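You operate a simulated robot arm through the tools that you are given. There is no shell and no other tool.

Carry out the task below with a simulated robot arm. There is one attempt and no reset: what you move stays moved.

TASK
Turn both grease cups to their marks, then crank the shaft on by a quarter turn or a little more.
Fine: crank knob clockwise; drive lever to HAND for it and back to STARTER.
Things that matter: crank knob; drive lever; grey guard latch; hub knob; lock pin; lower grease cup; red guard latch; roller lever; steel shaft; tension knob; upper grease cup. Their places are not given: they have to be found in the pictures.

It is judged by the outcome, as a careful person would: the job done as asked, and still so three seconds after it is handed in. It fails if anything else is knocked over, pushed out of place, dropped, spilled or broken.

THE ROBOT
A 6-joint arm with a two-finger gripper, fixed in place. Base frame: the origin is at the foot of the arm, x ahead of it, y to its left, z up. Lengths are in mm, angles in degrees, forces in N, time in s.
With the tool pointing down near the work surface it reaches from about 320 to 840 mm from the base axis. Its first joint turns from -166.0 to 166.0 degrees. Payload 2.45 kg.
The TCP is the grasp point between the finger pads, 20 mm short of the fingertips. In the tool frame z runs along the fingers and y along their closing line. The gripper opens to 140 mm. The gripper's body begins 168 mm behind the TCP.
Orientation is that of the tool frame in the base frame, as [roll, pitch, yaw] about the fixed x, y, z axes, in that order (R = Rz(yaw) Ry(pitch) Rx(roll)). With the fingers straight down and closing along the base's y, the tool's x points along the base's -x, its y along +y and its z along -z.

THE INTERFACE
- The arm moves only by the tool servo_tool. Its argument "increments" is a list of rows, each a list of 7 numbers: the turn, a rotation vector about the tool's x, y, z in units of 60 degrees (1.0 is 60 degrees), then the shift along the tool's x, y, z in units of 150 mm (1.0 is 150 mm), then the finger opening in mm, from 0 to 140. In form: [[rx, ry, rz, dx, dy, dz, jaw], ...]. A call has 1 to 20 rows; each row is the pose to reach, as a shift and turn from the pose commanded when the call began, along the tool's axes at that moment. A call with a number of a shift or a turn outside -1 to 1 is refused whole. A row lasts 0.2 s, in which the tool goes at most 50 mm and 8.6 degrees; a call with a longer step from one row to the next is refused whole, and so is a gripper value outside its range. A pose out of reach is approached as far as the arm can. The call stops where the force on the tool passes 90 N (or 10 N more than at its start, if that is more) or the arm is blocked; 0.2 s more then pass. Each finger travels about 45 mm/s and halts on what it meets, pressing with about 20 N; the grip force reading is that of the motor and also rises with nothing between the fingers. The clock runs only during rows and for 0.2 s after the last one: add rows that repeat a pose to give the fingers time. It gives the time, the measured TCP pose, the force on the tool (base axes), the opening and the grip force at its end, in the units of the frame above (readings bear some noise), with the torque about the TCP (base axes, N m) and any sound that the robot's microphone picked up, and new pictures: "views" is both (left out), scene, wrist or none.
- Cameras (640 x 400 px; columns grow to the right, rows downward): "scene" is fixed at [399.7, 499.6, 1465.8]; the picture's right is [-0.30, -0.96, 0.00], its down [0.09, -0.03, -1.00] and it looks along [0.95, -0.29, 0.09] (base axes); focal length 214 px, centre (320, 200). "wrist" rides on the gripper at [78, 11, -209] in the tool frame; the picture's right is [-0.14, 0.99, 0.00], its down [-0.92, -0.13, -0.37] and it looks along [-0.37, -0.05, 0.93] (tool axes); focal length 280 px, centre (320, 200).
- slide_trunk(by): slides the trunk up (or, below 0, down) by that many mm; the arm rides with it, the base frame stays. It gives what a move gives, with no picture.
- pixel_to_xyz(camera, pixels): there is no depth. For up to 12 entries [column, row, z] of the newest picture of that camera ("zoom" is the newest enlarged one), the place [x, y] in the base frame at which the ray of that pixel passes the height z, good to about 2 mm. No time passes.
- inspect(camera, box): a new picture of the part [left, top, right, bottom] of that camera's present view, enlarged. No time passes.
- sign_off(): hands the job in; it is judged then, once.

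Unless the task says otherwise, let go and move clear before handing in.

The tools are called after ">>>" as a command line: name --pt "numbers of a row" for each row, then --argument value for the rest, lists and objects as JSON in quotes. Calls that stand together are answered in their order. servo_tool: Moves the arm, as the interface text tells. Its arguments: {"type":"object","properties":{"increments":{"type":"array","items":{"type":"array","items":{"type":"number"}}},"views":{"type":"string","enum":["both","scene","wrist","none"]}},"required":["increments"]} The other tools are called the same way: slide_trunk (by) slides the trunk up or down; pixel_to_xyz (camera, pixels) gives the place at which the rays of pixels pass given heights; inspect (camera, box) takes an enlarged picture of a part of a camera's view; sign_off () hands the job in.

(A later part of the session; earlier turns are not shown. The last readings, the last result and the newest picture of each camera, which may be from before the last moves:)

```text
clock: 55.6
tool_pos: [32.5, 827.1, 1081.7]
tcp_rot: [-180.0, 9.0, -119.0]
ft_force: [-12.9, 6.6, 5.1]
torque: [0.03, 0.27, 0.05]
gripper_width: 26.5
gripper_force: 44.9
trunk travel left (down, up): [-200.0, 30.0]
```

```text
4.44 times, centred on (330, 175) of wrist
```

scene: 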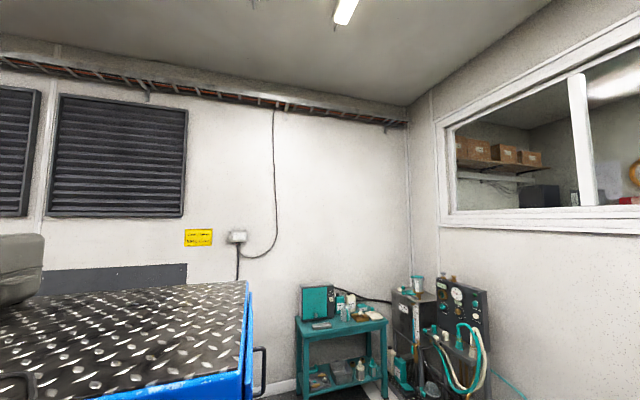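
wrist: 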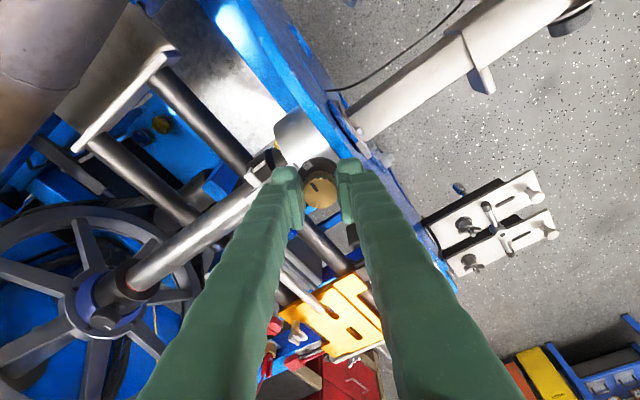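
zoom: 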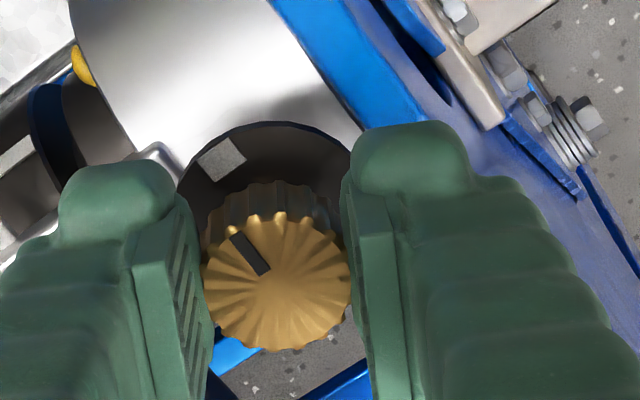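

Index (235,237)→ and mark (222,160) both lie at ≈53° from the tool's left, so the upper cup is aligned. Release and lift to verify.

>>> servo_tool --pt "0 0 0 0 0 0 30" --pt "0 0 0 0 0 0 46" --pt "0 0 0 0 0 0 46" --pt "0 0 0 -0.0127 0 -0.083 46" --pt "0 0 0 -0.0253 0 -0.165 46" --pt "0 0 0 -0.05 0 -0.33 46" --pt "0 0 0 -0.05 0 -0.33 60" --pt "0 0 0 -0.05 0 -0.33 60" --views "wrist"

>>> inspect --camera "wrist" --box '[270, 120, 370, 190]'

```text
clock: 57.4
tool_pos: [35.2, 826.2, 1131.6]
tcp_rot: [-179.9, 8.9, -118.8]
ft_force: [0.5, 0.3, 0.0]
torque: [-0.01, -0.04, 0.0]
gripper_width: 60.3
gripper_force: 0.0
trunk travel left (down, up): [-200.0, 30.0]
```

wrist: 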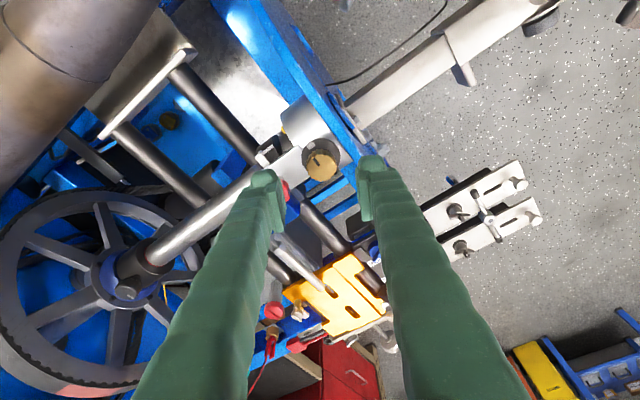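

```text
5.71 times, centred on (320, 155) of wrist
```

zoom: 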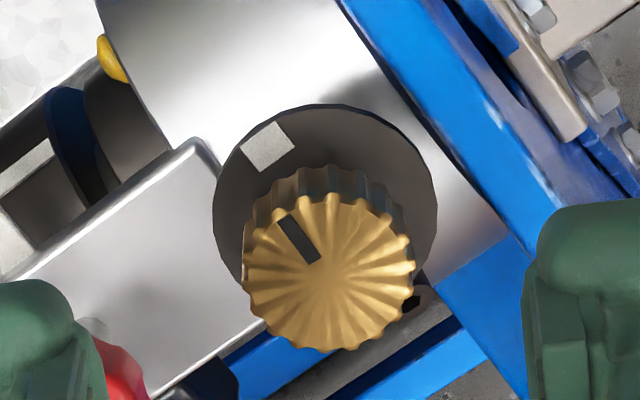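

Possibly a few degrees past the mark. I'll rotate the raised tool to yaw −90 so axis, index and mark fall on one image column for an accurate check.

>>> servo_tool --pt "-0.0186 0 -0.1186 0 0 0 60" --pt "-0.0372 0 -0.2371 0 0 0 60" --pt "-0.0557 0 -0.3557 0 0 0 60" --pt "-0.0743 0 -0.4743 0 0 0 60" --pt "-0.0743 0 -0.4743 0 0 0 60" --views "wrist"

>>> inspect --camera "wrist" --box '[288, 130, 352, 178]'

```text
clock: 58.6
tool_pos: [35.0, 827.0, 1131.1]
tcp_rot: [180.0, 8.9, -90.0]
ft_force: [-0.5, 0.2, -0.1]
torque: [-0.05, 0.02, -0.01]
gripper_width: 59.9
gripper_force: 0.0
trunk travel left (down, up): [-200.0, 30.0]
```

wrist: 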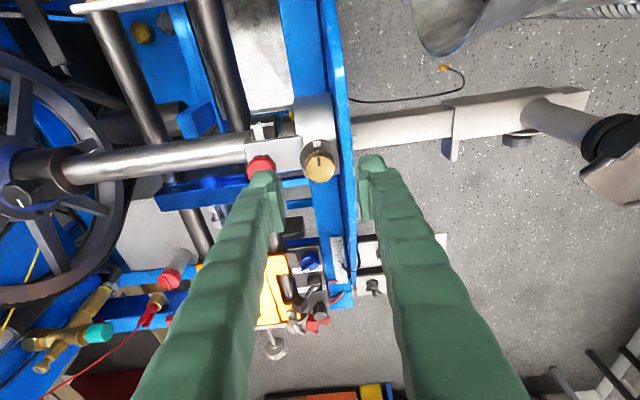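

```text
8.33 times, centred on (320, 154) of wrist
```

zoom: 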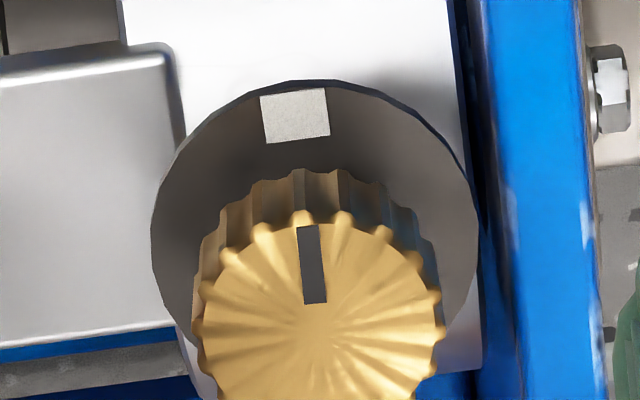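

Computed directions: index ≈ −92°, mark ≈ −91° — upper cup is aligned. Now retract upward and back toward −y.

>>> servo_tool --pt "0 0 0 0 0 -0.2 60" --pt "0 0.05 0 0.2 0 -0.25 80" --pt "0 0.1 0 0.45 -0.1 -0.25 100" --pt "0 0.148 0 0.75 -0.2 -0.25 100" --pt "0 0.148 0 1.0 -0.3 -0.25 100" --pt "0 0.148 0 1.0 -0.3 -0.25 100" --views "none"

>>> servo_tool --pt "0 0 0 0.25 -0.1 0 100" --pt "0 0 0 0.5 -0.2 0 100" --pt "0 0 0 0.75 -0.3 0 100" --pt "0 0 0 1.0 -0.4 0 100" --pt "0 0 0 1.0 -0.4 0 100" --views "wrist"

```text
clock: 60.0
tool_pos: [79.0, 671.7, 1145.0]
tcp_rot: [179.9, -0.2, -90.1]
ft_force: [0.9, -0.3, 0.7]
torque: [0.0, -0.06, 0.01]
gripper_width: 100.0
gripper_force: 0.1
trunk travel left (down, up): [-200.0, 30.0]
```

```text
clock: 61.2
tool_pos: [140.1, 520.4, 1144.0]
tcp_rot: [-179.9, -0.1, -90.1]
ft_force: [0.5, 0.2, -0.5]
torque: [-0.03, -0.02, 0.01]
gripper_width: 100.3
gripper_force: 0.0
trunk travel left (down, up): [-200.0, 30.0]
```

wrist: 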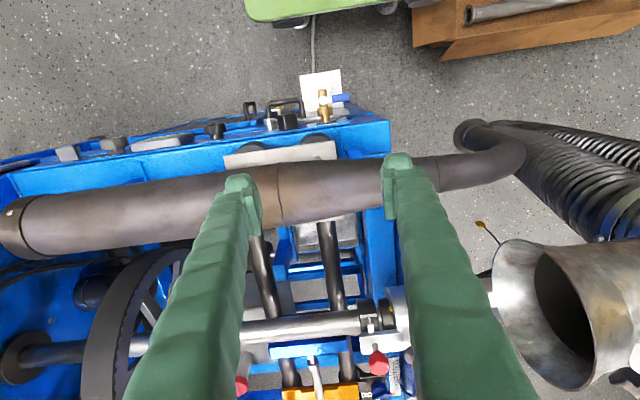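

Move back to y≈400, then lower the trunk so the strip (z≈775) is well within reach.

>>> servo_tool --pt "0 0 0 0.25 0 0 100" --pt "0 0 0 0.5 0 0 100" --pt "0 0 0 0.75 0 0 100" --pt "0 0 0 0.75 0 0 100" --views "none"

>>> slide_trunk --by -150

>>> servo_tool --pt "0 0 0 0 0 0 100" --views "wrist"

```text
clock: 62.2
tool_pos: [138.2, 408.3, 1145.1]
tcp_rot: [-180.0, 0.0, -90.1]
ft_force: [1.3, 0.1, -0.8]
torque: [-0.03, 0.0, 0.01]
gripper_width: 99.8
gripper_force: 0.0
trunk travel left (down, up): [-200.0, 30.0]
```

```text
clock: 64.0
tool_pos: [138.9, 409.5, 996.6]
tcp_rot: [-180.0, 0.0, -90.1]
ft_force: [-0.3, -0.1, -0.6]
torque: [-0.01, 0.02, -0.02]
gripper_width: 99.8
gripper_force: 0.1
trunk travel left (down, up): [-50.0, 180.0]
```

```text
clock: 64.4
tool_pos: [138.6, 409.1, 994.9]
tcp_rot: [-180.0, 0.0, -90.3]
ft_force: [0.0, -0.6, 0.1]
torque: [-0.03, 0.02, 0.0]
gripper_width: 100.4
gripper_force: 0.1
trunk travel left (down, up): [-50.0, 180.0]
```

wrist: 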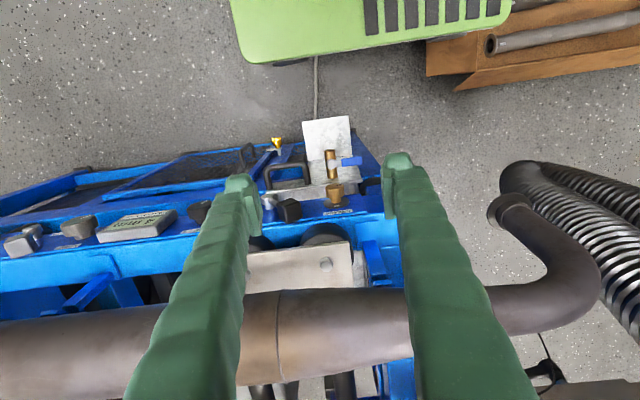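

>>> inspect --camera "wrist" --box '[295, 160, 375, 220]'

>>> inspect --camera "wrist" --box '[240, 120, 400, 240]'

```text
6.67 times, centred on (335, 190) of wrist
```

zoom: 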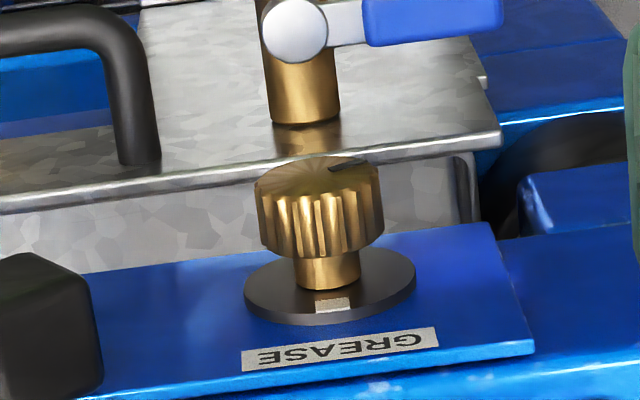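

```text
3.33 times, centred on (320, 180) of wrist
```

zoom: 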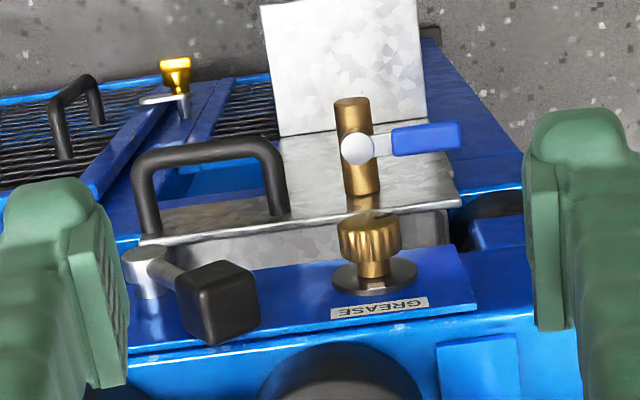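

Important: the disc's aspect and cap offset show this strip is a vertical panel facing the robot (knob axes along −y), so here rotations are about y. I'll tilt outward to see the panel face-on.

>>> servo_tool --pt "0 -0.1 0 0 0 0 100" --pt "0 -0.2 0 0 0 0 100" --pt "0 -0.3 0 0 0 0 100" --pt "0 -0.4 0 0 0 0 100" --pt "0 -0.5 0 0 0 0 100" --pt "0 -0.6 0 0 0 0 100" --pt "0 -0.6 0 0 0 0 100" --views "wrist"

```text
clock: 66.0
tool_pos: [145.4, 484.7, 992.7]
tcp_rot: [-179.7, 35.8, -88.8]
ft_force: [1.4, 0.0, 0.2]
torque: [-0.02, 0.31, 0.2]
gripper_width: 100.1
gripper_force: 0.0
out of reach, approached as far as the arm can: row 4, 5, 6, 7
trunk travel left (down, up): [-50.0, 180.0]
```

wrist: 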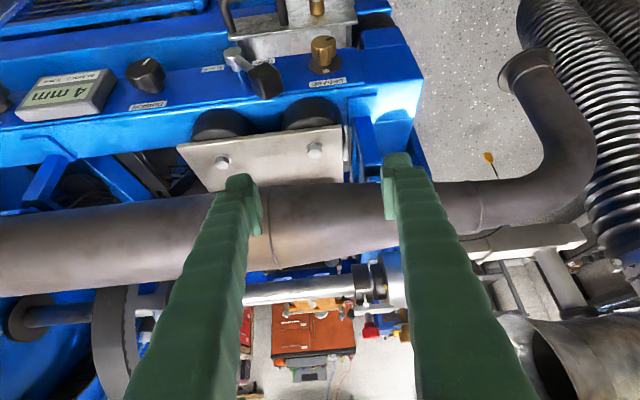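

>>> inspect --camera "wrist" --box '[290, 20, 354, 80]'

>>> inspect --camera "wrist" --box '[110, 20, 350, 130]'

```text
6.67 times, centred on (322, 50) of wrist
```

zoom: 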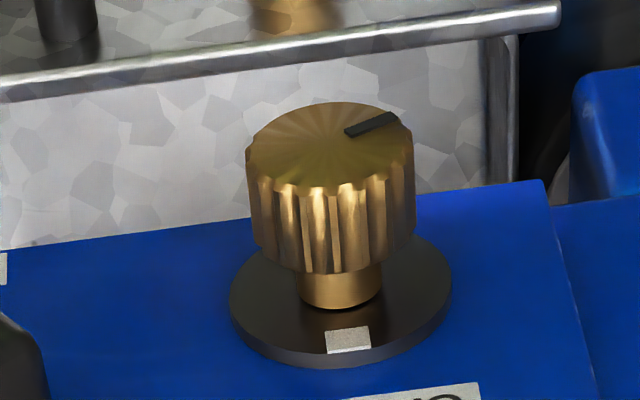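

```text
2.67 times, centred on (230, 75) of wrist
```

zoom: 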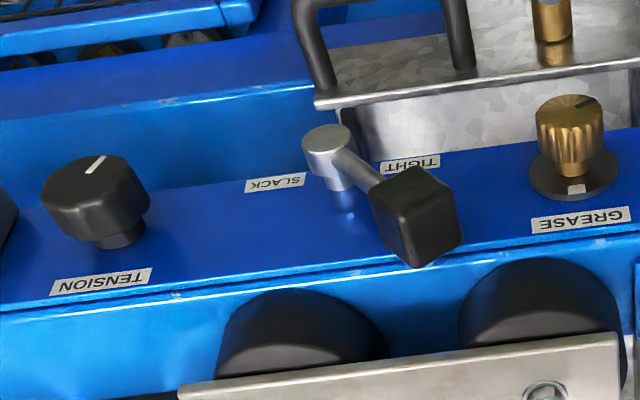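

Triangulated: lower cup axis along −y at (x≈124, z≈785), cap face y≈479, disc y≈506; index ≈ 203°, mark ≈ 91° (x right, z up) → 112° clockwise. I'll grip from above with the tool leaning 25° and swing about the y axis. First go to (124,450,900).

>>> servo_tool --pt "0 0.03 0 0.11 0.03 0.07 80" --pt "0 0.06 0 0.22 0.06 0.15 60" --pt "0 0.09 0 0.33 0.09 0.22 46" --pt "0 0.12 0 0.44 0.12 0.3 46" --pt "0 0.15 0 0.549 0.145 0.368 46" --pt "0 0.18 0 0.549 0.145 0.368 46" --pt "0 0.18 0 0.549 0.145 0.368 46" --views "wrist"

```text
clock: 67.6
tool_pos: [118.8, 460.4, 908.2]
tcp_rot: [178.6, 24.6, -91.0]
ft_force: [0.1, -0.1, 0.5]
torque: [0.01, 0.01, -0.03]
gripper_width: 46.3
gripper_force: 0.1
out of reach, approached as far as the arm can: row 2, 3, 4, 5, 6, 7
trunk travel left (down, up): [-50.0, 180.0]
```

wrist: 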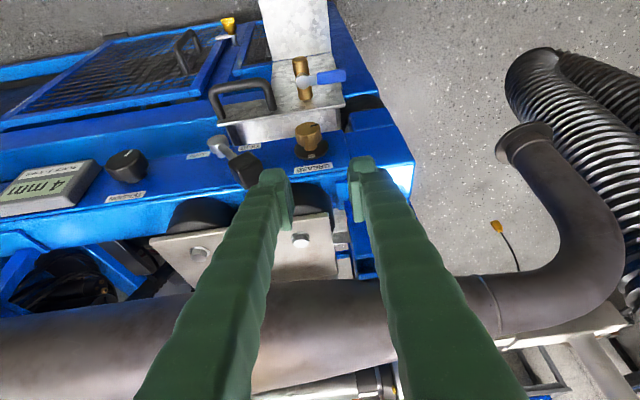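

Slightly too close to the shoulder; raising the trunk gives room to work low and near.

>>> slide_trunk --by 150

```text
clock: 69.3
tool_pos: [118.7, 461.2, 1058.3]
tcp_rot: [178.6, 24.6, -90.8]
ft_force: [-0.2, -0.2, 0.6]
torque: [-0.01, 0.02, -0.01]
gripper_width: 46.0
gripper_force: 0.2
trunk travel left (down, up): [-200.0, 30.0]
```

>>> servo_tool --pt "0.01 0 0 0.13 0 0.19 46" --pt "0.023 0 -0.013 0.26 -0.01 0.38 46" --pt "0.023 0 -0.013 0.39 -0.02 0.57 46" --pt "0.023 0 -0.013 0.52 -0.03 0.76 46" --pt "0.023 0 -0.013 0.66 -0.035 0.944 46" --pt "0.023 0 -0.013 0.66 -0.035 0.944 46" --views "wrist"

>>> inspect --camera "wrist" --box '[240, 120, 400, 220]'

```text
clock: 70.7
tool_pos: [104.8, 474.6, 907.3]
tcp_rot: [174.6, 22.4, -92.6]
ft_force: [0.7, 0.4, 0.2]
torque: [0.0, 0.01, 0.01]
gripper_width: 46.1
gripper_force: 0.0
out of reach, approached as far as the arm can: row 1, 2, 3, 4, 5, 6
trunk travel left (down, up): [-200.0, 30.0]
```

wrist: 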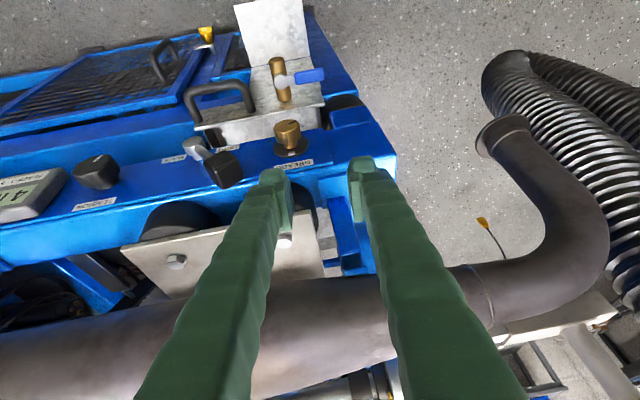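

```text
4.00 times, centred on (320, 170) of wrist
```

zoom: 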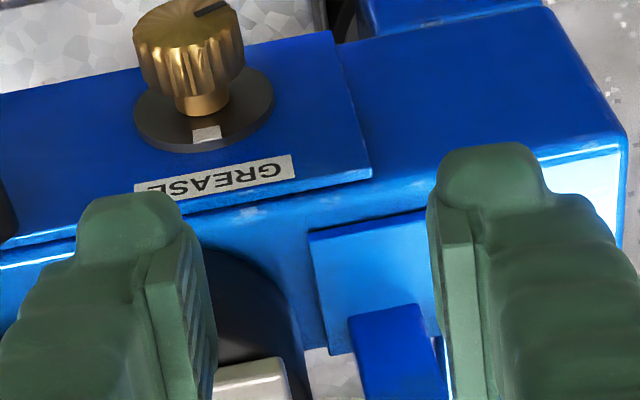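

This pose sits on a wrist singularity (forearm nearly parallel to the tool). I'll use a nearly vertical tool (≈6° lean) with the trunk low instead: rise and straighten first, then lower the trunk.

>>> servo_tool --pt "0.02 0.06 0 -0.03 0 -0.19 46" --pt "0.04 0.12 0 -0.06 -0.01 -0.38 46" --pt "0.06 0.18 0 -0.09 -0.02 -0.57 46" --pt "0.08 0.24 0 -0.12 -0.03 -0.76 46" --pt "0.09 0.27 0 -0.16 -0.04 -0.95 46" --pt "0.09 0.27 0 -0.16 -0.04 -0.95 46" --pt "0.09 0.27 0 -0.16 -0.04 -0.95 46" --views "none"

```text
clock: 72.3
tool_pos: [95.5, 454.3, 1021.8]
tcp_rot: [175.3, 9.7, -91.6]
ft_force: [0.3, -0.1, -0.3]
torque: [0.05, -0.02, 0.01]
gripper_width: 46.0
gripper_force: 0.2
out of reach, approached as far as the arm can: row 4, 5
trunk travel left (down, up): [-200.0, 30.0]
```

>>> servo_tool --pt "0.02 0.02 0 0.06 -0.06 -0.1 46" --pt "0.05 0.04 0 0.12 -0.12 -0.2 46" --pt "0.078 0.06 0 0.18 -0.17 -0.3 46" --pt "0.078 0.06 0 0.18 -0.17 -0.3 46" --pt "0.078 0.06 0 0.18 -0.17 -0.3 46" --views "none"

>>> slide_trunk --by -200

>>> servo_tool --pt "0 0 0 0 0 0 46" --views "wrist"

```text
clock: 73.5
tool_pos: [147.4, 408.2, 1091.5]
tcp_rot: [-175.1, 2.6, -91.9]
ft_force: [-1.0, -0.5, 0.4]
torque: [0.0, 0.01, -0.03]
gripper_width: 45.9
gripper_force: 0.1
out of reach, approached as far as the arm can: row 1
trunk travel left (down, up): [-200.0, 30.0]
```

```text
clock: 75.7
tool_pos: [149.0, 409.3, 891.3]
tcp_rot: [-175.1, 2.8, -91.9]
ft_force: [0.7, -0.2, 0.3]
torque: [0.0, -0.03, 0.02]
gripper_width: 46.0
gripper_force: 0.0
trunk travel left (down, up): [0.0, 230.0]
```

```text
clock: 76.1
tool_pos: [148.8, 409.8, 891.2]
tcp_rot: [-175.0, 2.6, -91.9]
ft_force: [-0.8, 0.3, 0.7]
torque: [0.01, 0.02, -0.01]
gripper_width: 46.1
gripper_force: 0.0
trunk travel left (down, up): [0.0, 230.0]
```

wrist: 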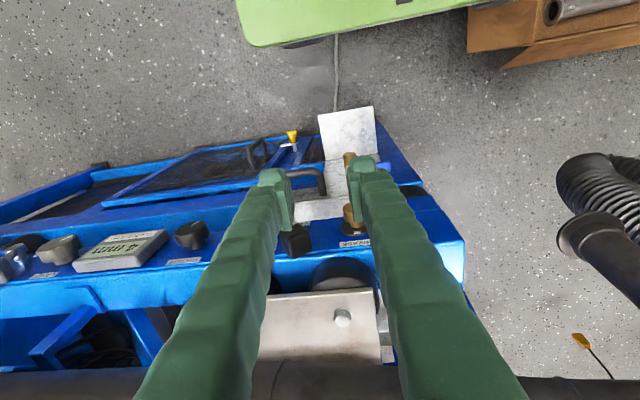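

Now straighten orientation (yaw −90, lean 6°) and move to (124,430,840).

>>> servo_tool --pt "-0.02 -0.014 -0.008 -0.03 0.05 0.08 46" --pt "-0.04 -0.028 -0.016 -0.06 0.1 0.16 46" --pt "-0.06 -0.042 -0.024 -0.09 0.15 0.24 46" --pt "-0.083 -0.057 -0.032 -0.112 0.2 0.33 46" --pt "-0.083 -0.057 -0.032 -0.112 0.2 0.33 46" --views "none"

```text
clock: 77.3
tool_pos: [122.5, 430.0, 839.7]
tcp_rot: [180.0, 6.1, -89.9]
ft_force: [-0.6, 0.7, 0.2]
torque: [0.04, -0.01, -0.02]
gripper_width: 46.1
gripper_force: 0.1
trunk travel left (down, up): [0.0, 230.0]
```

Exact. Now swing the tool 33° to the left (−x) about the y axis.

>>> servo_tool --pt "0.061 0 -0.0064 0 0 0 46" --pt "0.122 0 -0.0128 0 0 0 46" --pt "0.182 0 -0.0192 0 0 0 46" --pt "0.243 0 -0.0256 0 0 0 46" --pt "0.304 0 -0.032 0 0 0 46" --pt "0.365 0 -0.0383 0 0 0 46" --pt "0.425 0 -0.0447 0 0 0 46" --pt "0.486 0 -0.0511 0 0 0 46" --pt "0.547 0 -0.0575 0 0 0 46" --pt "0.547 0 -0.0575 0 0 0 46" --views "wrist"

```text
clock: 79.5
tool_pos: [122.6, 429.6, 840.8]
tcp_rot: [-146.8, 4.9, -86.6]
ft_force: [-0.4, 0.7, 0.1]
torque: [0.04, -0.02, -0.01]
gripper_width: 46.2
gripper_force: 0.1
out of reach, approached as far as the arm can: row 2
trunk travel left (down, up): [0.0, 230.0]
```

wrist: 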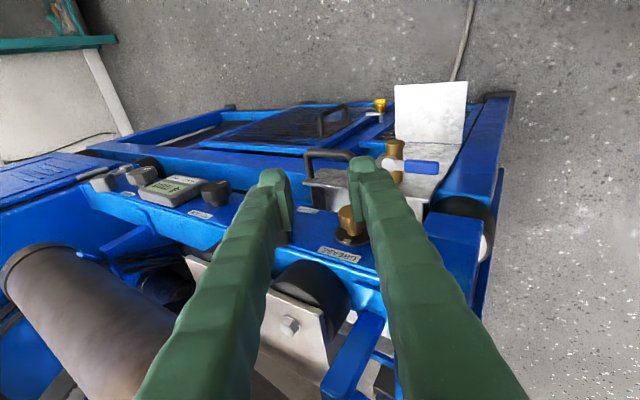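

Swing worked. Lower in front of the panel to z≈785 and check alignment before moving in.

>>> servo_tool --pt "0 0 0 0.008 0.05 0.08 46" --pt "0 0 0 0.016 0.1 0.16 46" --pt "0 0 0 0.024 0.15 0.24 46" --pt "0 0 0 0.032 0.195 0.315 46" --pt "0 0 0 0.032 0.195 0.315 46" --views "wrist"

>>> inspect --camera "wrist" --box '[270, 150, 390, 260]'

```text
clock: 80.7
tool_pos: [124.4, 428.3, 783.9]
tcp_rot: [-146.8, 5.0, -86.6]
ft_force: [-0.2, 0.4, -0.2]
torque: [-0.02, -0.02, -0.01]
gripper_width: 46.2
gripper_force: 0.1
trunk travel left (down, up): [0.0, 230.0]
```

wrist: 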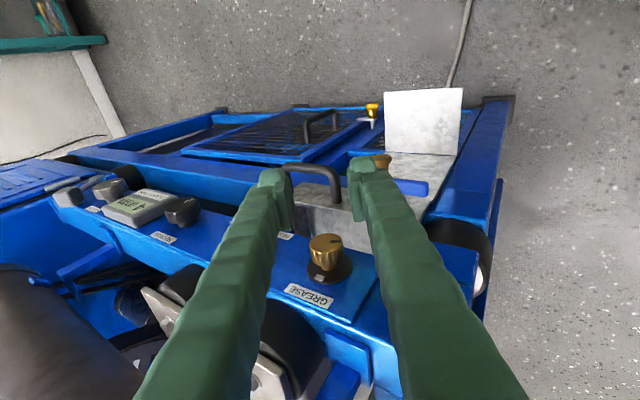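

```text
3.64 times, centred on (330, 205) of wrist
```

zoom: 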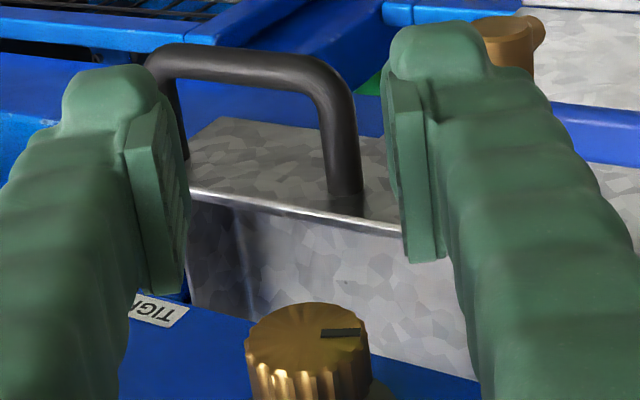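

The cap's predicted pixel (327,246) matches the seen (326,244). Move +y 51 mm to straddle the cap.

>>> servo_tool --pt "0 0 0 -0.08 -0.003 0.009 46" --pt "0 0 0 -0.16 -0.006 0.018 46" --pt "0 0 0 -0.25 -0.006 0.027 46" --pt "0 0 0 -0.34 -0.006 0.036 46" --pt "0 0 0 -0.34 -0.006 0.036 46" --views "wrist"

>>> inspect --camera "wrist" --box '[270, 150, 390, 250]'

```text
clock: 81.9
tool_pos: [124.8, 481.3, 785.0]
tcp_rot: [-146.7, 5.1, -86.7]
ft_force: [0.3, -0.8, -0.3]
torque: [0.02, 0.0, 0.0]
gripper_width: 46.1
gripper_force: 0.1
trunk travel left (down, up): [0.0, 230.0]
```

wrist: 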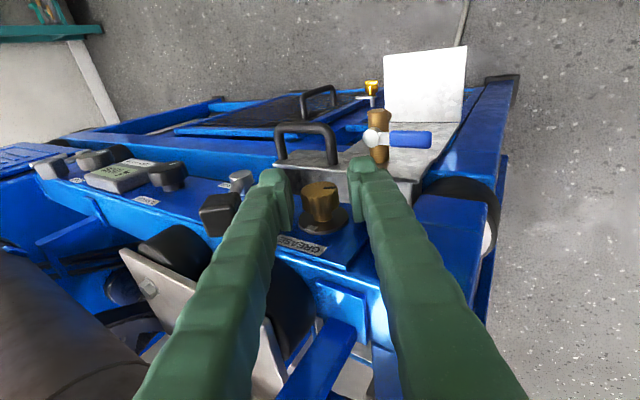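

```text
4.00 times, centred on (330, 200) of wrist
```

zoom: 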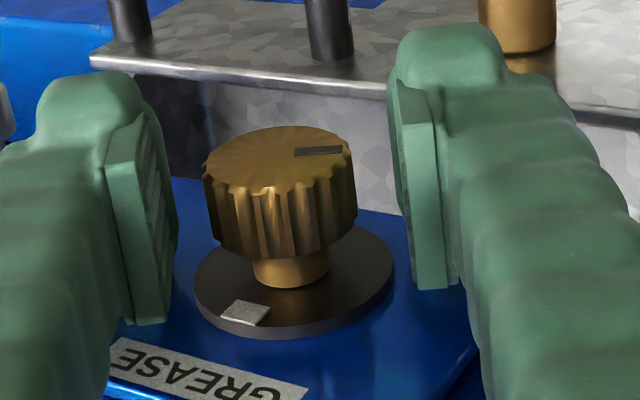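

The cap is well between the pads. Close on it.

>>> servo_tool --pt "0 0 0 0 0 0 35" --pt "0 0 0 0 0 0 15" --pt "0 0 0 0 0 0 15" --pt "0 0 0 0 0 0 15" --pt "0 0 0 0 0 0 15" --views "none"

>>> servo_tool --pt "-0.0681 0 0.0072 0 0 0 15" --pt "-0.1363 0 0.0145 0 0 0 15" --pt "-0.2044 0 0.0217 0 0 0 15" --pt "-0.2725 0 0.029 0 0 0 15" --pt "-0.3407 0 0.0362 0 0 0 15" --pt "-0.4088 0 0.0435 0 0 0 15" --pt "-0.4769 0 0.0507 0 0 0 15" --pt "-0.5451 0 0.058 0 0 0 15" --pt "-0.6132 0 0.0652 0 0 0 15" --pt "-0.6132 0 0.0652 0 0 0 15" --views "wrist"

>>> inspect --camera "wrist" --box '[260, 130, 380, 230]'

```text
clock: 83.1
tool_pos: [124.8, 481.6, 786.0]
tcp_rot: [-146.8, 4.9, -86.6]
ft_force: [2.9, -2.4, 0.1]
torque: [-0.03, 0.01, -0.06]
gripper_width: 24.9
gripper_force: 45.0
trunk travel left (down, up): [0.0, 230.0]
```

```text
clock: 85.3
tool_pos: [125.6, 479.7, 785.7]
tcp_rot: [176.0, 6.0, -90.2]
ft_force: [4.2, -6.0, -2.2]
torque: [-0.08, 0.03, -0.16]
gripper_width: 24.7
gripper_force: 45.1
trunk travel left (down, up): [0.0, 230.0]
```

wrist: 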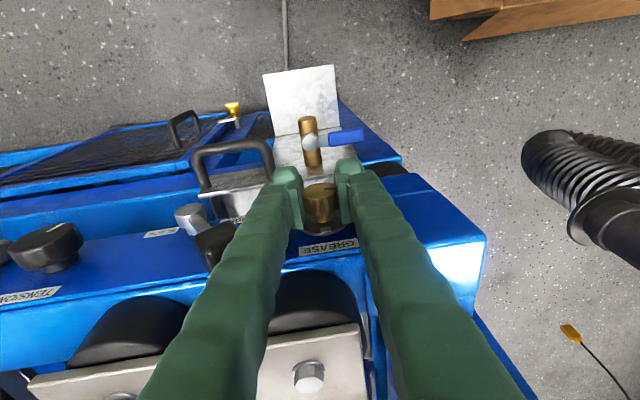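

```text
4.00 times, centred on (320, 180) of wrist
```

zoom: 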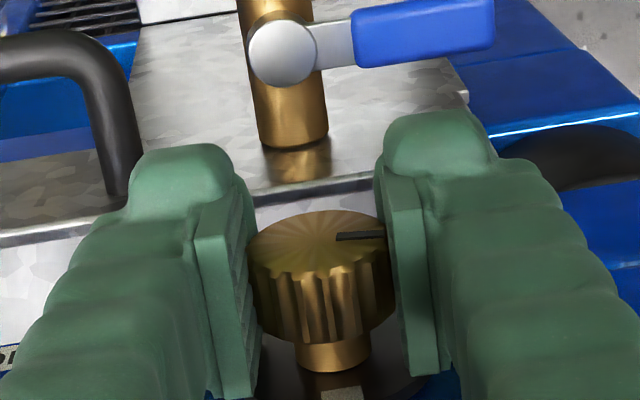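

The cap followed (37°). Open slightly, swing back about the same axis, and regrip for the second stroke.

>>> servo_tool --pt "0 0 0 0 0 0 38" --pt "0 0 0 0 0 0 38" --pt "0.0681 0 -0.0072 0 0 0 38" --pt "0.1363 0 -0.0143 0 0 0 38" --pt "0.2044 0 -0.0215 0 0 0 38" --pt "0.2726 0 -0.0286 0 0 0 38" --pt "0.3407 0 -0.0358 0 0 0 38" --pt "0.4089 0 -0.0429 0 0 0 38" --pt "0.477 0 -0.0501 0 0 0 38" --pt "0.5452 0 -0.0572 0 0 0 38" --pt "0.6133 0 -0.0644 0 0 0 38" --pt "0.6133 0 -0.0644 0 0 0 38" --views "wrist"

>>> inspect --camera "wrist" --box '[270, 150, 390, 250]'

```text
clock: 87.9
tool_pos: [124.4, 481.7, 786.2]
tcp_rot: [-146.7, 5.0, -86.6]
ft_force: [-0.5, -0.3, -0.3]
torque: [-0.02, 0.01, -0.01]
gripper_width: 38.1
gripper_force: 0.1
trunk travel left (down, up): [0.0, 230.0]
```

wrist: 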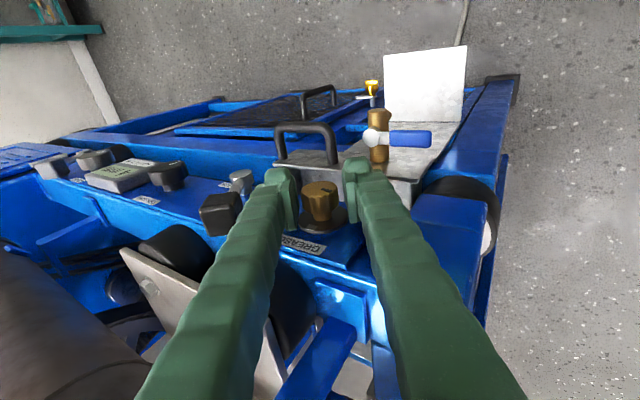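

```text
4.00 times, centred on (330, 200) of wrist
```

zoom: 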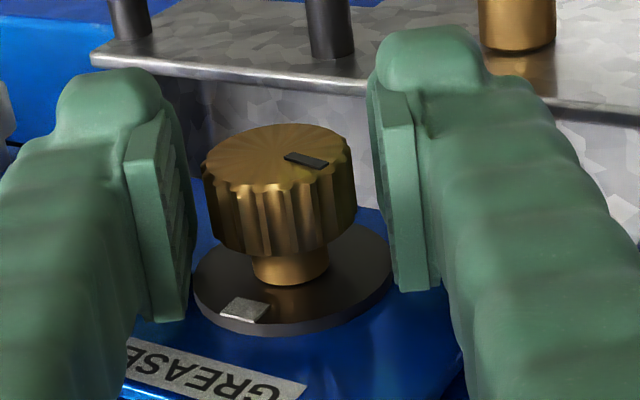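

Index rotated clockwise as expected. Second stroke.

>>> servo_tool --pt "0 0 0 0 0 0 15" --pt "0 0 0 0 0 0 15" --pt "0 0 0 0 0 0 15" --pt "0 0 0 0 0 0 15" --pt "-0.0681 0 0.0072 0 0 0 15" --pt "-0.1363 0 0.0145 0 0 0 15" --pt "-0.2044 0 0.0217 0 0 0 15" --pt "-0.2725 0 0.029 0 0 0 15" --pt "-0.3407 0 0.0362 0 0 0 15" --pt "-0.4088 0 0.0435 0 0 0 15" --pt "-0.4769 0 0.0507 0 0 0 15" --pt "-0.5451 0 0.058 0 0 0 15" --pt "-0.6132 0 0.0652 0 0 0 15" --pt "-0.6132 0 0.0652 0 0 0 15" --views "none"

>>> servo_tool --pt "0 0 0 0 0 0 38" --pt "0 0 0 0 0 0 38" --pt "0.0681 0 -0.0072 0 0 0 38" --pt "0.1363 0 -0.0143 0 0 0 38" --pt "0.2044 0 -0.0215 0 0 0 38" --pt "0.2726 0 -0.0286 0 0 0 38" --pt "0.3407 0 -0.0358 0 0 0 38" --pt "0.4089 0 -0.0429 0 0 0 38" --pt "0.477 0 -0.0501 0 0 0 38" --pt "0.5452 0 -0.0572 0 0 0 38" --pt "0.6133 0 -0.0644 0 0 0 38" --pt "0.6133 0 -0.0644 0 0 0 38" --views "wrist"

>>> inspect --camera "wrist" --box '[290, 170, 350, 240]'

```text
clock: 90.9
tool_pos: [125.1, 480.2, 785.8]
tcp_rot: [176.1, 6.0, -90.3]
ft_force: [9.8, -10.4, 0.9]
torque: [-0.04, 0.01, -0.2]
gripper_width: 24.6
gripper_force: 45.3
trunk travel left (down, up): [0.0, 230.0]
```

```text
clock: 93.5
tool_pos: [124.3, 480.3, 785.7]
tcp_rot: [-146.7, 5.1, -86.6]
ft_force: [-0.6, -0.3, -0.6]
torque: [-0.02, -0.02, 0.0]
gripper_width: 37.8
gripper_force: 0.1
trunk travel left (down, up): [0.0, 230.0]
```

wrist: 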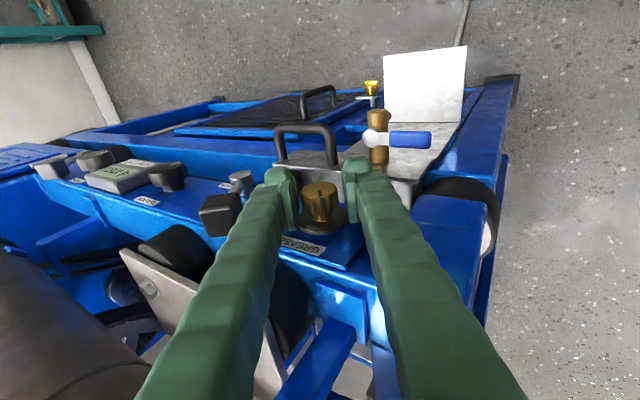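

```text
5.71 times, centred on (320, 205) of wrist
```

zoom: 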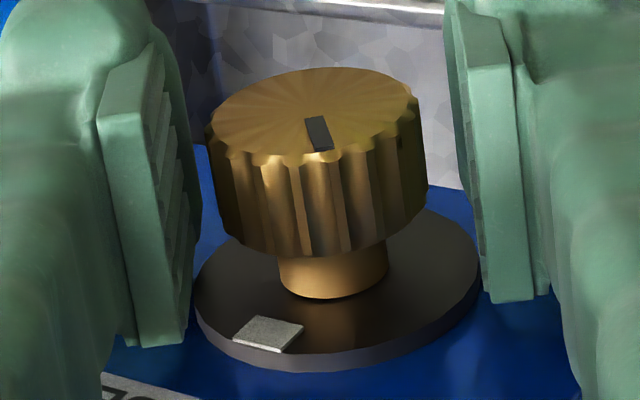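

Index ≈ 129°, mark ≈ 88–90°; about 39.5° remain. Pre-swing 3° further left, grip and turn 39.5°.

>>> servo_tool --pt "0.0497 0 -0.0053 0 0 0 38" --pt "0.0497 0 -0.0053 0 0 0 15" --pt "0.0497 0 -0.0053 0 0 0 15" --pt "0.0497 0 -0.0053 0 0 0 15" --pt "0.0497 0 -0.0053 0 0 0 15" --pt "-0.0231 0 0.0025 0 0 0 15" --pt "-0.0958 0 0.0102 0 0 0 15" --pt "-0.1685 0 0.0179 0 0 0 15" --pt "-0.2412 0 0.0257 0 0 0 15" --pt "-0.314 0 0.0334 0 0 0 15" --pt "-0.3867 0 0.0412 0 0 0 15" --pt "-0.4595 0 0.0489 0 0 0 15" --pt "-0.5322 0 0.0567 0 0 0 15" --pt "-0.6049 0 0.0644 0 0 0 15" --pt "-0.6049 0 0.0644 0 0 0 15" --views "none"

>>> servo_tool --pt "0 0 0 0 0 0 38" --pt "0 0 0 0 0 0 40" --pt "0 0 0 0 0 0 40" --pt "0 0 0 0.1 0 -0.01 40" --pt "0 0 0 0.25 0 -0.03 40" --pt "0 0 0 0.4 0 -0.05 40" --pt "0 0 0 0.4 0 -0.05 40" --views "wrist"

>>> inspect --camera "wrist" --box '[290, 200, 370, 280]'

```text
clock: 96.7
tool_pos: [125.9, 478.9, 784.5]
tcp_rot: [176.5, 5.9, -90.4]
ft_force: [-7.6, -8.6, -1.3]
torque: [-0.11, 0.01, 0.22]
gripper_width: 24.7
gripper_force: 44.7
trunk travel left (down, up): [0.0, 230.0]
```

```text
clock: 98.3
tool_pos: [125.5, 420.1, 787.9]
tcp_rot: [176.6, 5.9, -90.4]
ft_force: [-0.2, -0.2, 0.2]
torque: [0.03, 0.03, -0.01]
gripper_width: 39.9
gripper_force: 0.2
trunk travel left (down, up): [0.0, 230.0]
```

wrist: 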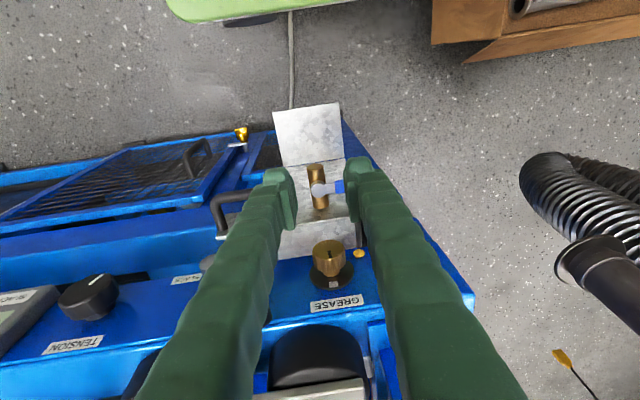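

```text
5.00 times, centred on (330, 240) of wrist
```

zoom: 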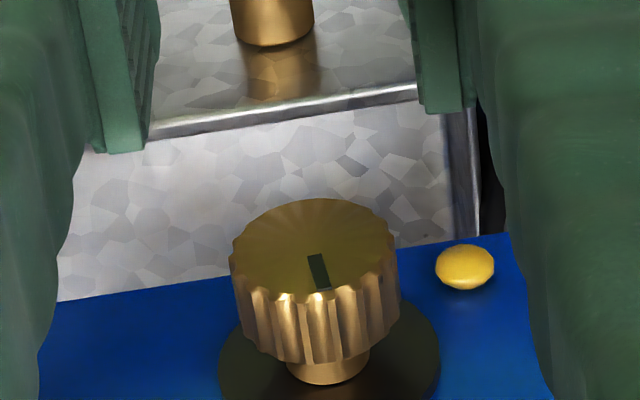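

A yellow grease bead has appeared beside the lower cup (358,253) — as one did at the upper bearing after its turn. Quick check of index against mark.

>>> inspect --camera "wrist" --box '[300, 230, 364, 294]'

```text
6.25 times, centred on (332, 262) of wrist
```

zoom: 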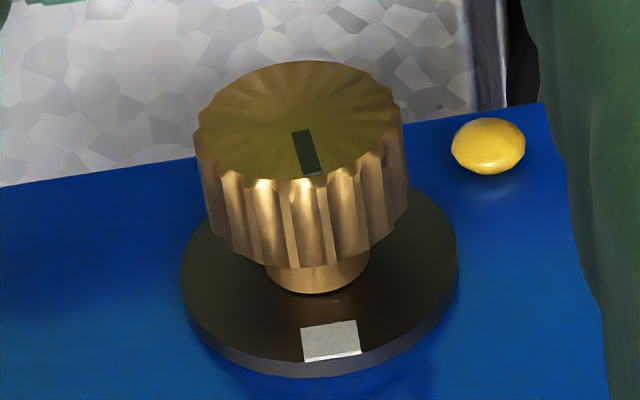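

Index and mark agree to ≈3°. Next, the drive lever: move along +x in front of the panel at a safe height and view it.

>>> servo_tool --pt "0 0 0 0.05 0 -0.25 60" --pt "0 0 0 0.1 0 -0.5 60" --pt "0 0 0 0.1 0 -0.8 60" --pt "0 0 0 0.1 -0.3 -0.9 60" --pt "0 0 0 0.1 -0.6 -0.9 60" --pt "0 0 0 0.1 -0.9 -0.9 60" --pt "0 0 0 0.1 -0.9 -0.9 60" --views "none"

>>> servo_tool --pt "0 0 0 0 -0.3 0 60" --pt "0 0 0 0 -0.6 0 60" --pt "0 0 0 0 -0.9 0 60" --pt "0 0 0 0 -1.0 0 60" --pt "0 0 0 0 -1.0 0 60" --views "wrist"

```text
clock: 99.9
tool_pos: [271.4, 393.2, 910.9]
tcp_rot: [176.6, 6.0, -90.3]
ft_force: [0.2, -0.6, -0.2]
torque: [0.02, 0.05, 0.0]
gripper_width: 60.0
gripper_force: 0.1
trunk travel left (down, up): [0.0, 230.0]
```

```text
clock: 101.1
tool_pos: [417.1, 392.8, 901.5]
tcp_rot: [176.6, 6.0, -90.2]
ft_force: [-0.1, 0.6, 0.0]
torque: [-0.01, -0.03, 0.0]
gripper_width: 60.1
gripper_force: 0.1
trunk travel left (down, up): [0.0, 230.0]
```

wrist: 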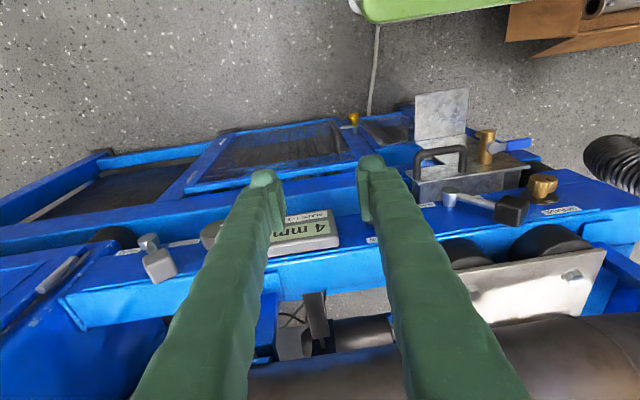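

>>> inspect --camera "wrist" --box '[110, 220, 230, 295]'

```text
5.33 times, centred on (170, 258) of wrist
```

zoom: 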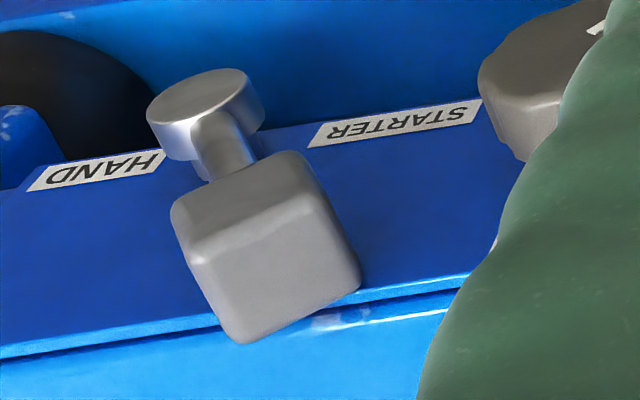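

Move 130 mm further +x (staying at y≈390) for a second view to triangulate the lever and crank knob.

>>> servo_tool --pt "0 0 0 0 -0.3 0 60" --pt "0 0 0 0 -0.6 0 60" --pt "0 0 0 0 -0.85 0 60" --pt "0 0 0 0 -0.85 0 60" --pt "0 0 0 0 -0.85 0 60" --views "wrist"

>>> inspect --camera "wrist" --box '[200, 190, 400, 315]'

```text
clock: 102.3
tool_pos: [545.5, 392.4, 895.3]
tcp_rot: [176.6, 5.9, -90.3]
ft_force: [0.2, 0.1, 0.2]
torque: [0.0, -0.04, 0.0]
gripper_width: 60.2
gripper_force: 0.1
trunk travel left (down, up): [0.0, 230.0]
```

wrist: 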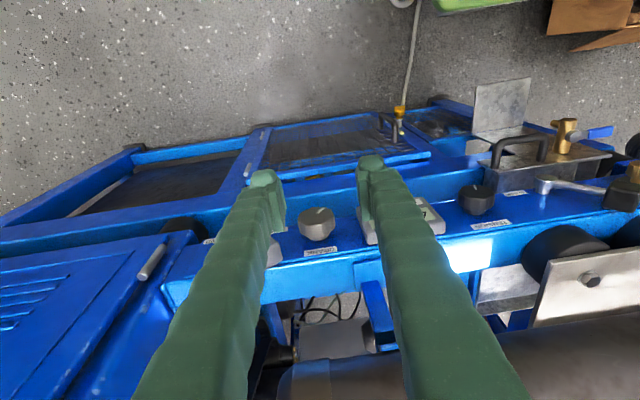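

```text
3.20 times, centred on (300, 252) of wrist
```

zoom: 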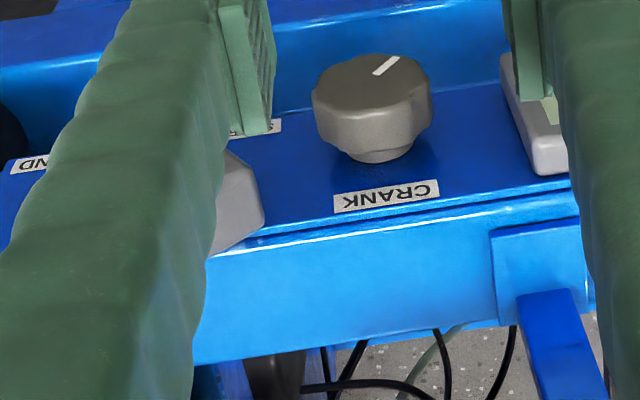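

Crank knob face ≈ (554,479,784), Ø≈49; drive lever boss ≈ (645,476,785) with its cube ≈ (613,484,834), leaning left to STARTER. I'll close the fingers and position above-left of the cube to push it right to HAND.

>>> servo_tool --pt "0.02 0 0 -0.1 0 -0.15 30" --pt "0.04 0 0 -0.25 -0.04 -0.212 0" --pt "0.057 0 0 -0.4 -0.08 -0.212 0" --pt "0.057 0 0 -0.55 -0.11 -0.212 0" --pt "0.057 0 0 -0.609 -0.122 -0.212 0" --pt "0.057 0 0 -0.609 -0.122 -0.212 0" --views "wrist"

>>> inspect --camera "wrist" --box '[160, 110, 400, 270]'

```text
clock: 103.7
tool_pos: [565.6, 478.5, 934.6]
tcp_rot: [-180.0, 6.0, -90.3]
ft_force: [0.0, -0.7, 0.8]
torque: [0.01, 0.0, 0.01]
gripper_width: 0.0
gripper_force: 19.9
trunk travel left (down, up): [0.0, 230.0]
```

wrist: 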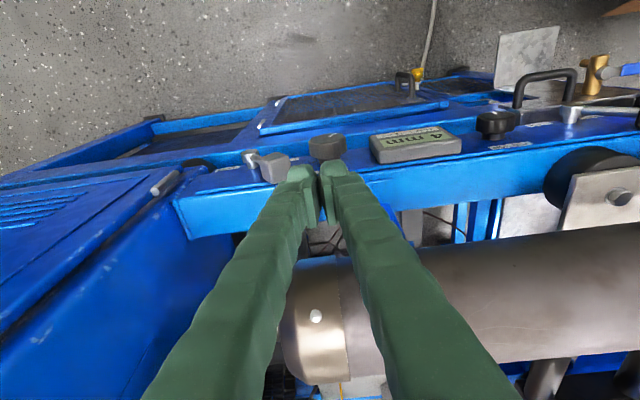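

```text
2.50 times, centred on (280, 190) of wrist
```

zoom: 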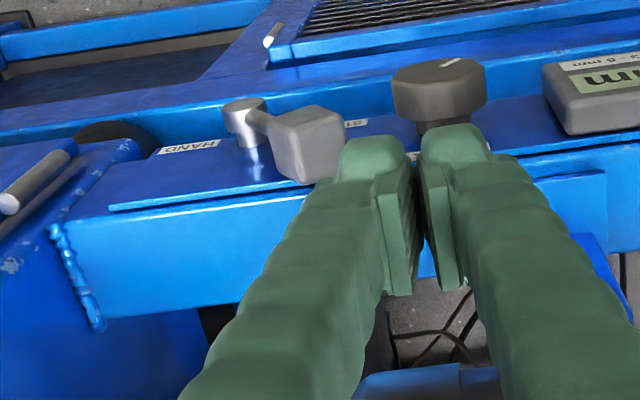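

Refined: lever boss ≈ (659,487,766), cube ≈ (616,488,833), so HAND should be around x≈700. I'll tilt the tool 20° (body to −x) for reach, descend left of the cube.

>>> servo_tool --pt "0.0663 0 -0.007 0 0 0 0" --pt "0.1326 0 -0.0139 0 0 0 0" --pt "0.1989 0 -0.0209 0 0 0 0" --pt "0.2652 0 -0.0278 0 0 0 0" --pt "0.3315 0 -0.0348 0 0 0 0" --pt "0.3315 0 -0.0348 0 0 0 0" --views "none"

```text
clock: 105.1
tool_pos: [564.4, 478.4, 934.0]
tcp_rot: [-159.9, 5.7, -88.3]
ft_force: [-1.3, 0.8, 1.0]
torque: [-0.01, 0.0, -0.01]
gripper_width: 0.0
gripper_force: 19.8
trunk travel left (down, up): [0.0, 230.0]
```

>>> servo_tool --pt "0 0 0 0.012 0.05 0.14 0" --pt "0 0 0 0.025 0.1 0.28 0" --pt "0 0 0 0.037 0.15 0.42 0" --pt "0 0 0 0.049 0.199 0.557 0" --pt "0 0 0 0.049 0.199 0.557 0" --views "wrist"

>>> inspect --camera "wrist" --box '[220, 130, 400, 250]'

```text
clock: 106.3
tool_pos: [565.8, 480.1, 844.0]
tcp_rot: [-160.0, 5.6, -88.3]
ft_force: [0.4, 0.5, 0.4]
torque: [0.02, -0.01, 0.0]
gripper_width: 0.0
gripper_force: 19.9
trunk travel left (down, up): [0.0, 230.0]
```

wrist: 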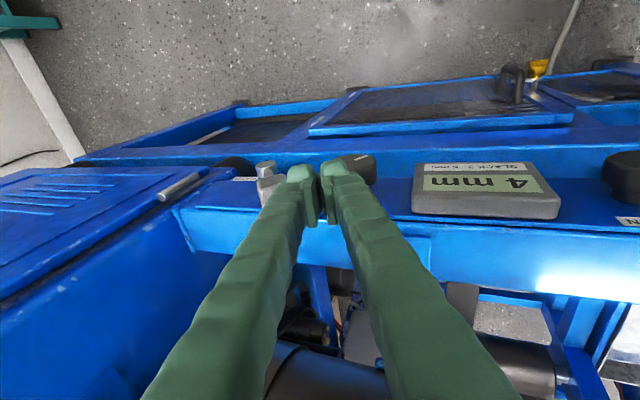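

```text
3.33 times, centred on (310, 190) of wrist
```

zoom: 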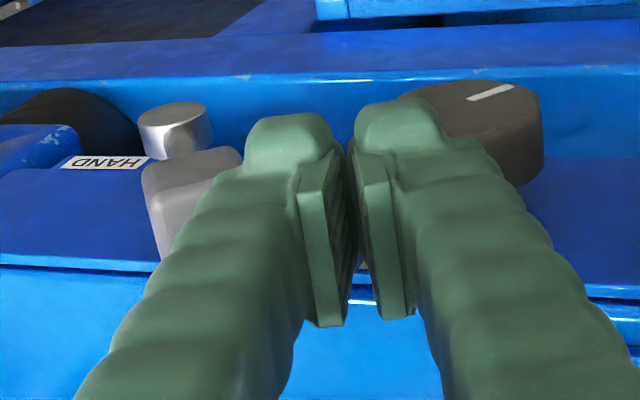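

Fingers are just left of the cube. Push toward +x in small steps.

>>> servo_tool --pt "0 0 0 0.002 -0.055 0.022 0" --pt "0 0 0 0.004 -0.11 0.044 0" --pt "0 0 0 0.006 -0.165 0.065 0" --pt "0 0 0 0.008 -0.22 0.087 0" --pt "0 0 0 0.0095 -0.275 0.109 0" --pt "0 0 0 0.011 -0.33 0.131 0" --pt "0 0 0 0.013 -0.385 0.153 0" --views "wrist"

>>> inspect --camera "wrist" --box '[180, 120, 400, 250]'

```text
clock: 108.0
tool_pos: [636.3, 479.5, 859.5]
tcp_rot: [-158.9, 6.5, -88.4]
ft_force: [2.0, -16.7, 33.4]
torque: [-0.19, -0.84, -0.38]
gripper_width: 0.0
gripper_force: 20.3
trunk travel left (down, up): [0.0, 230.0]
stopped in row 7: the force on the tool passed its limit at 91 N (the readings are from after the stop); the commanded pose is now the measured one
```

wrist: 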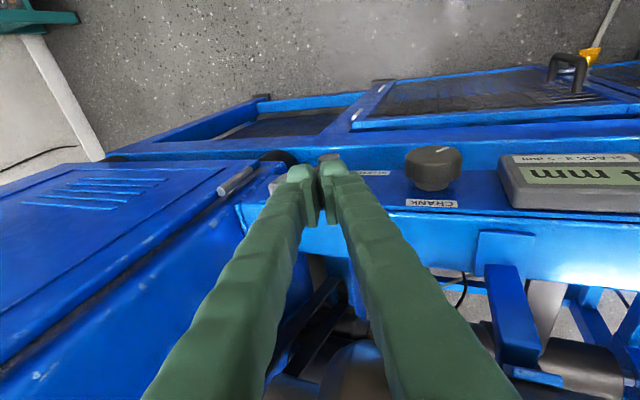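

```text
2.91 times, centred on (290, 185) of wrist
```

zoom: 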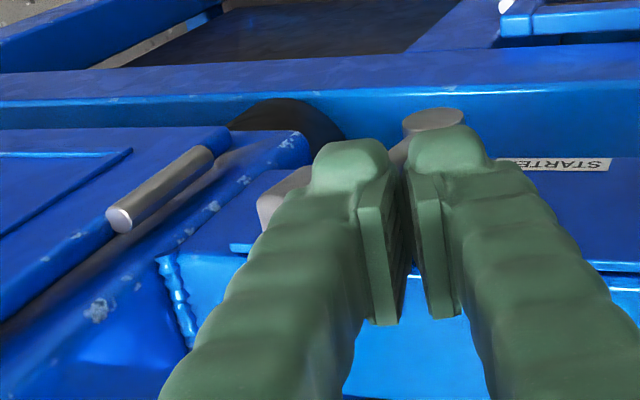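

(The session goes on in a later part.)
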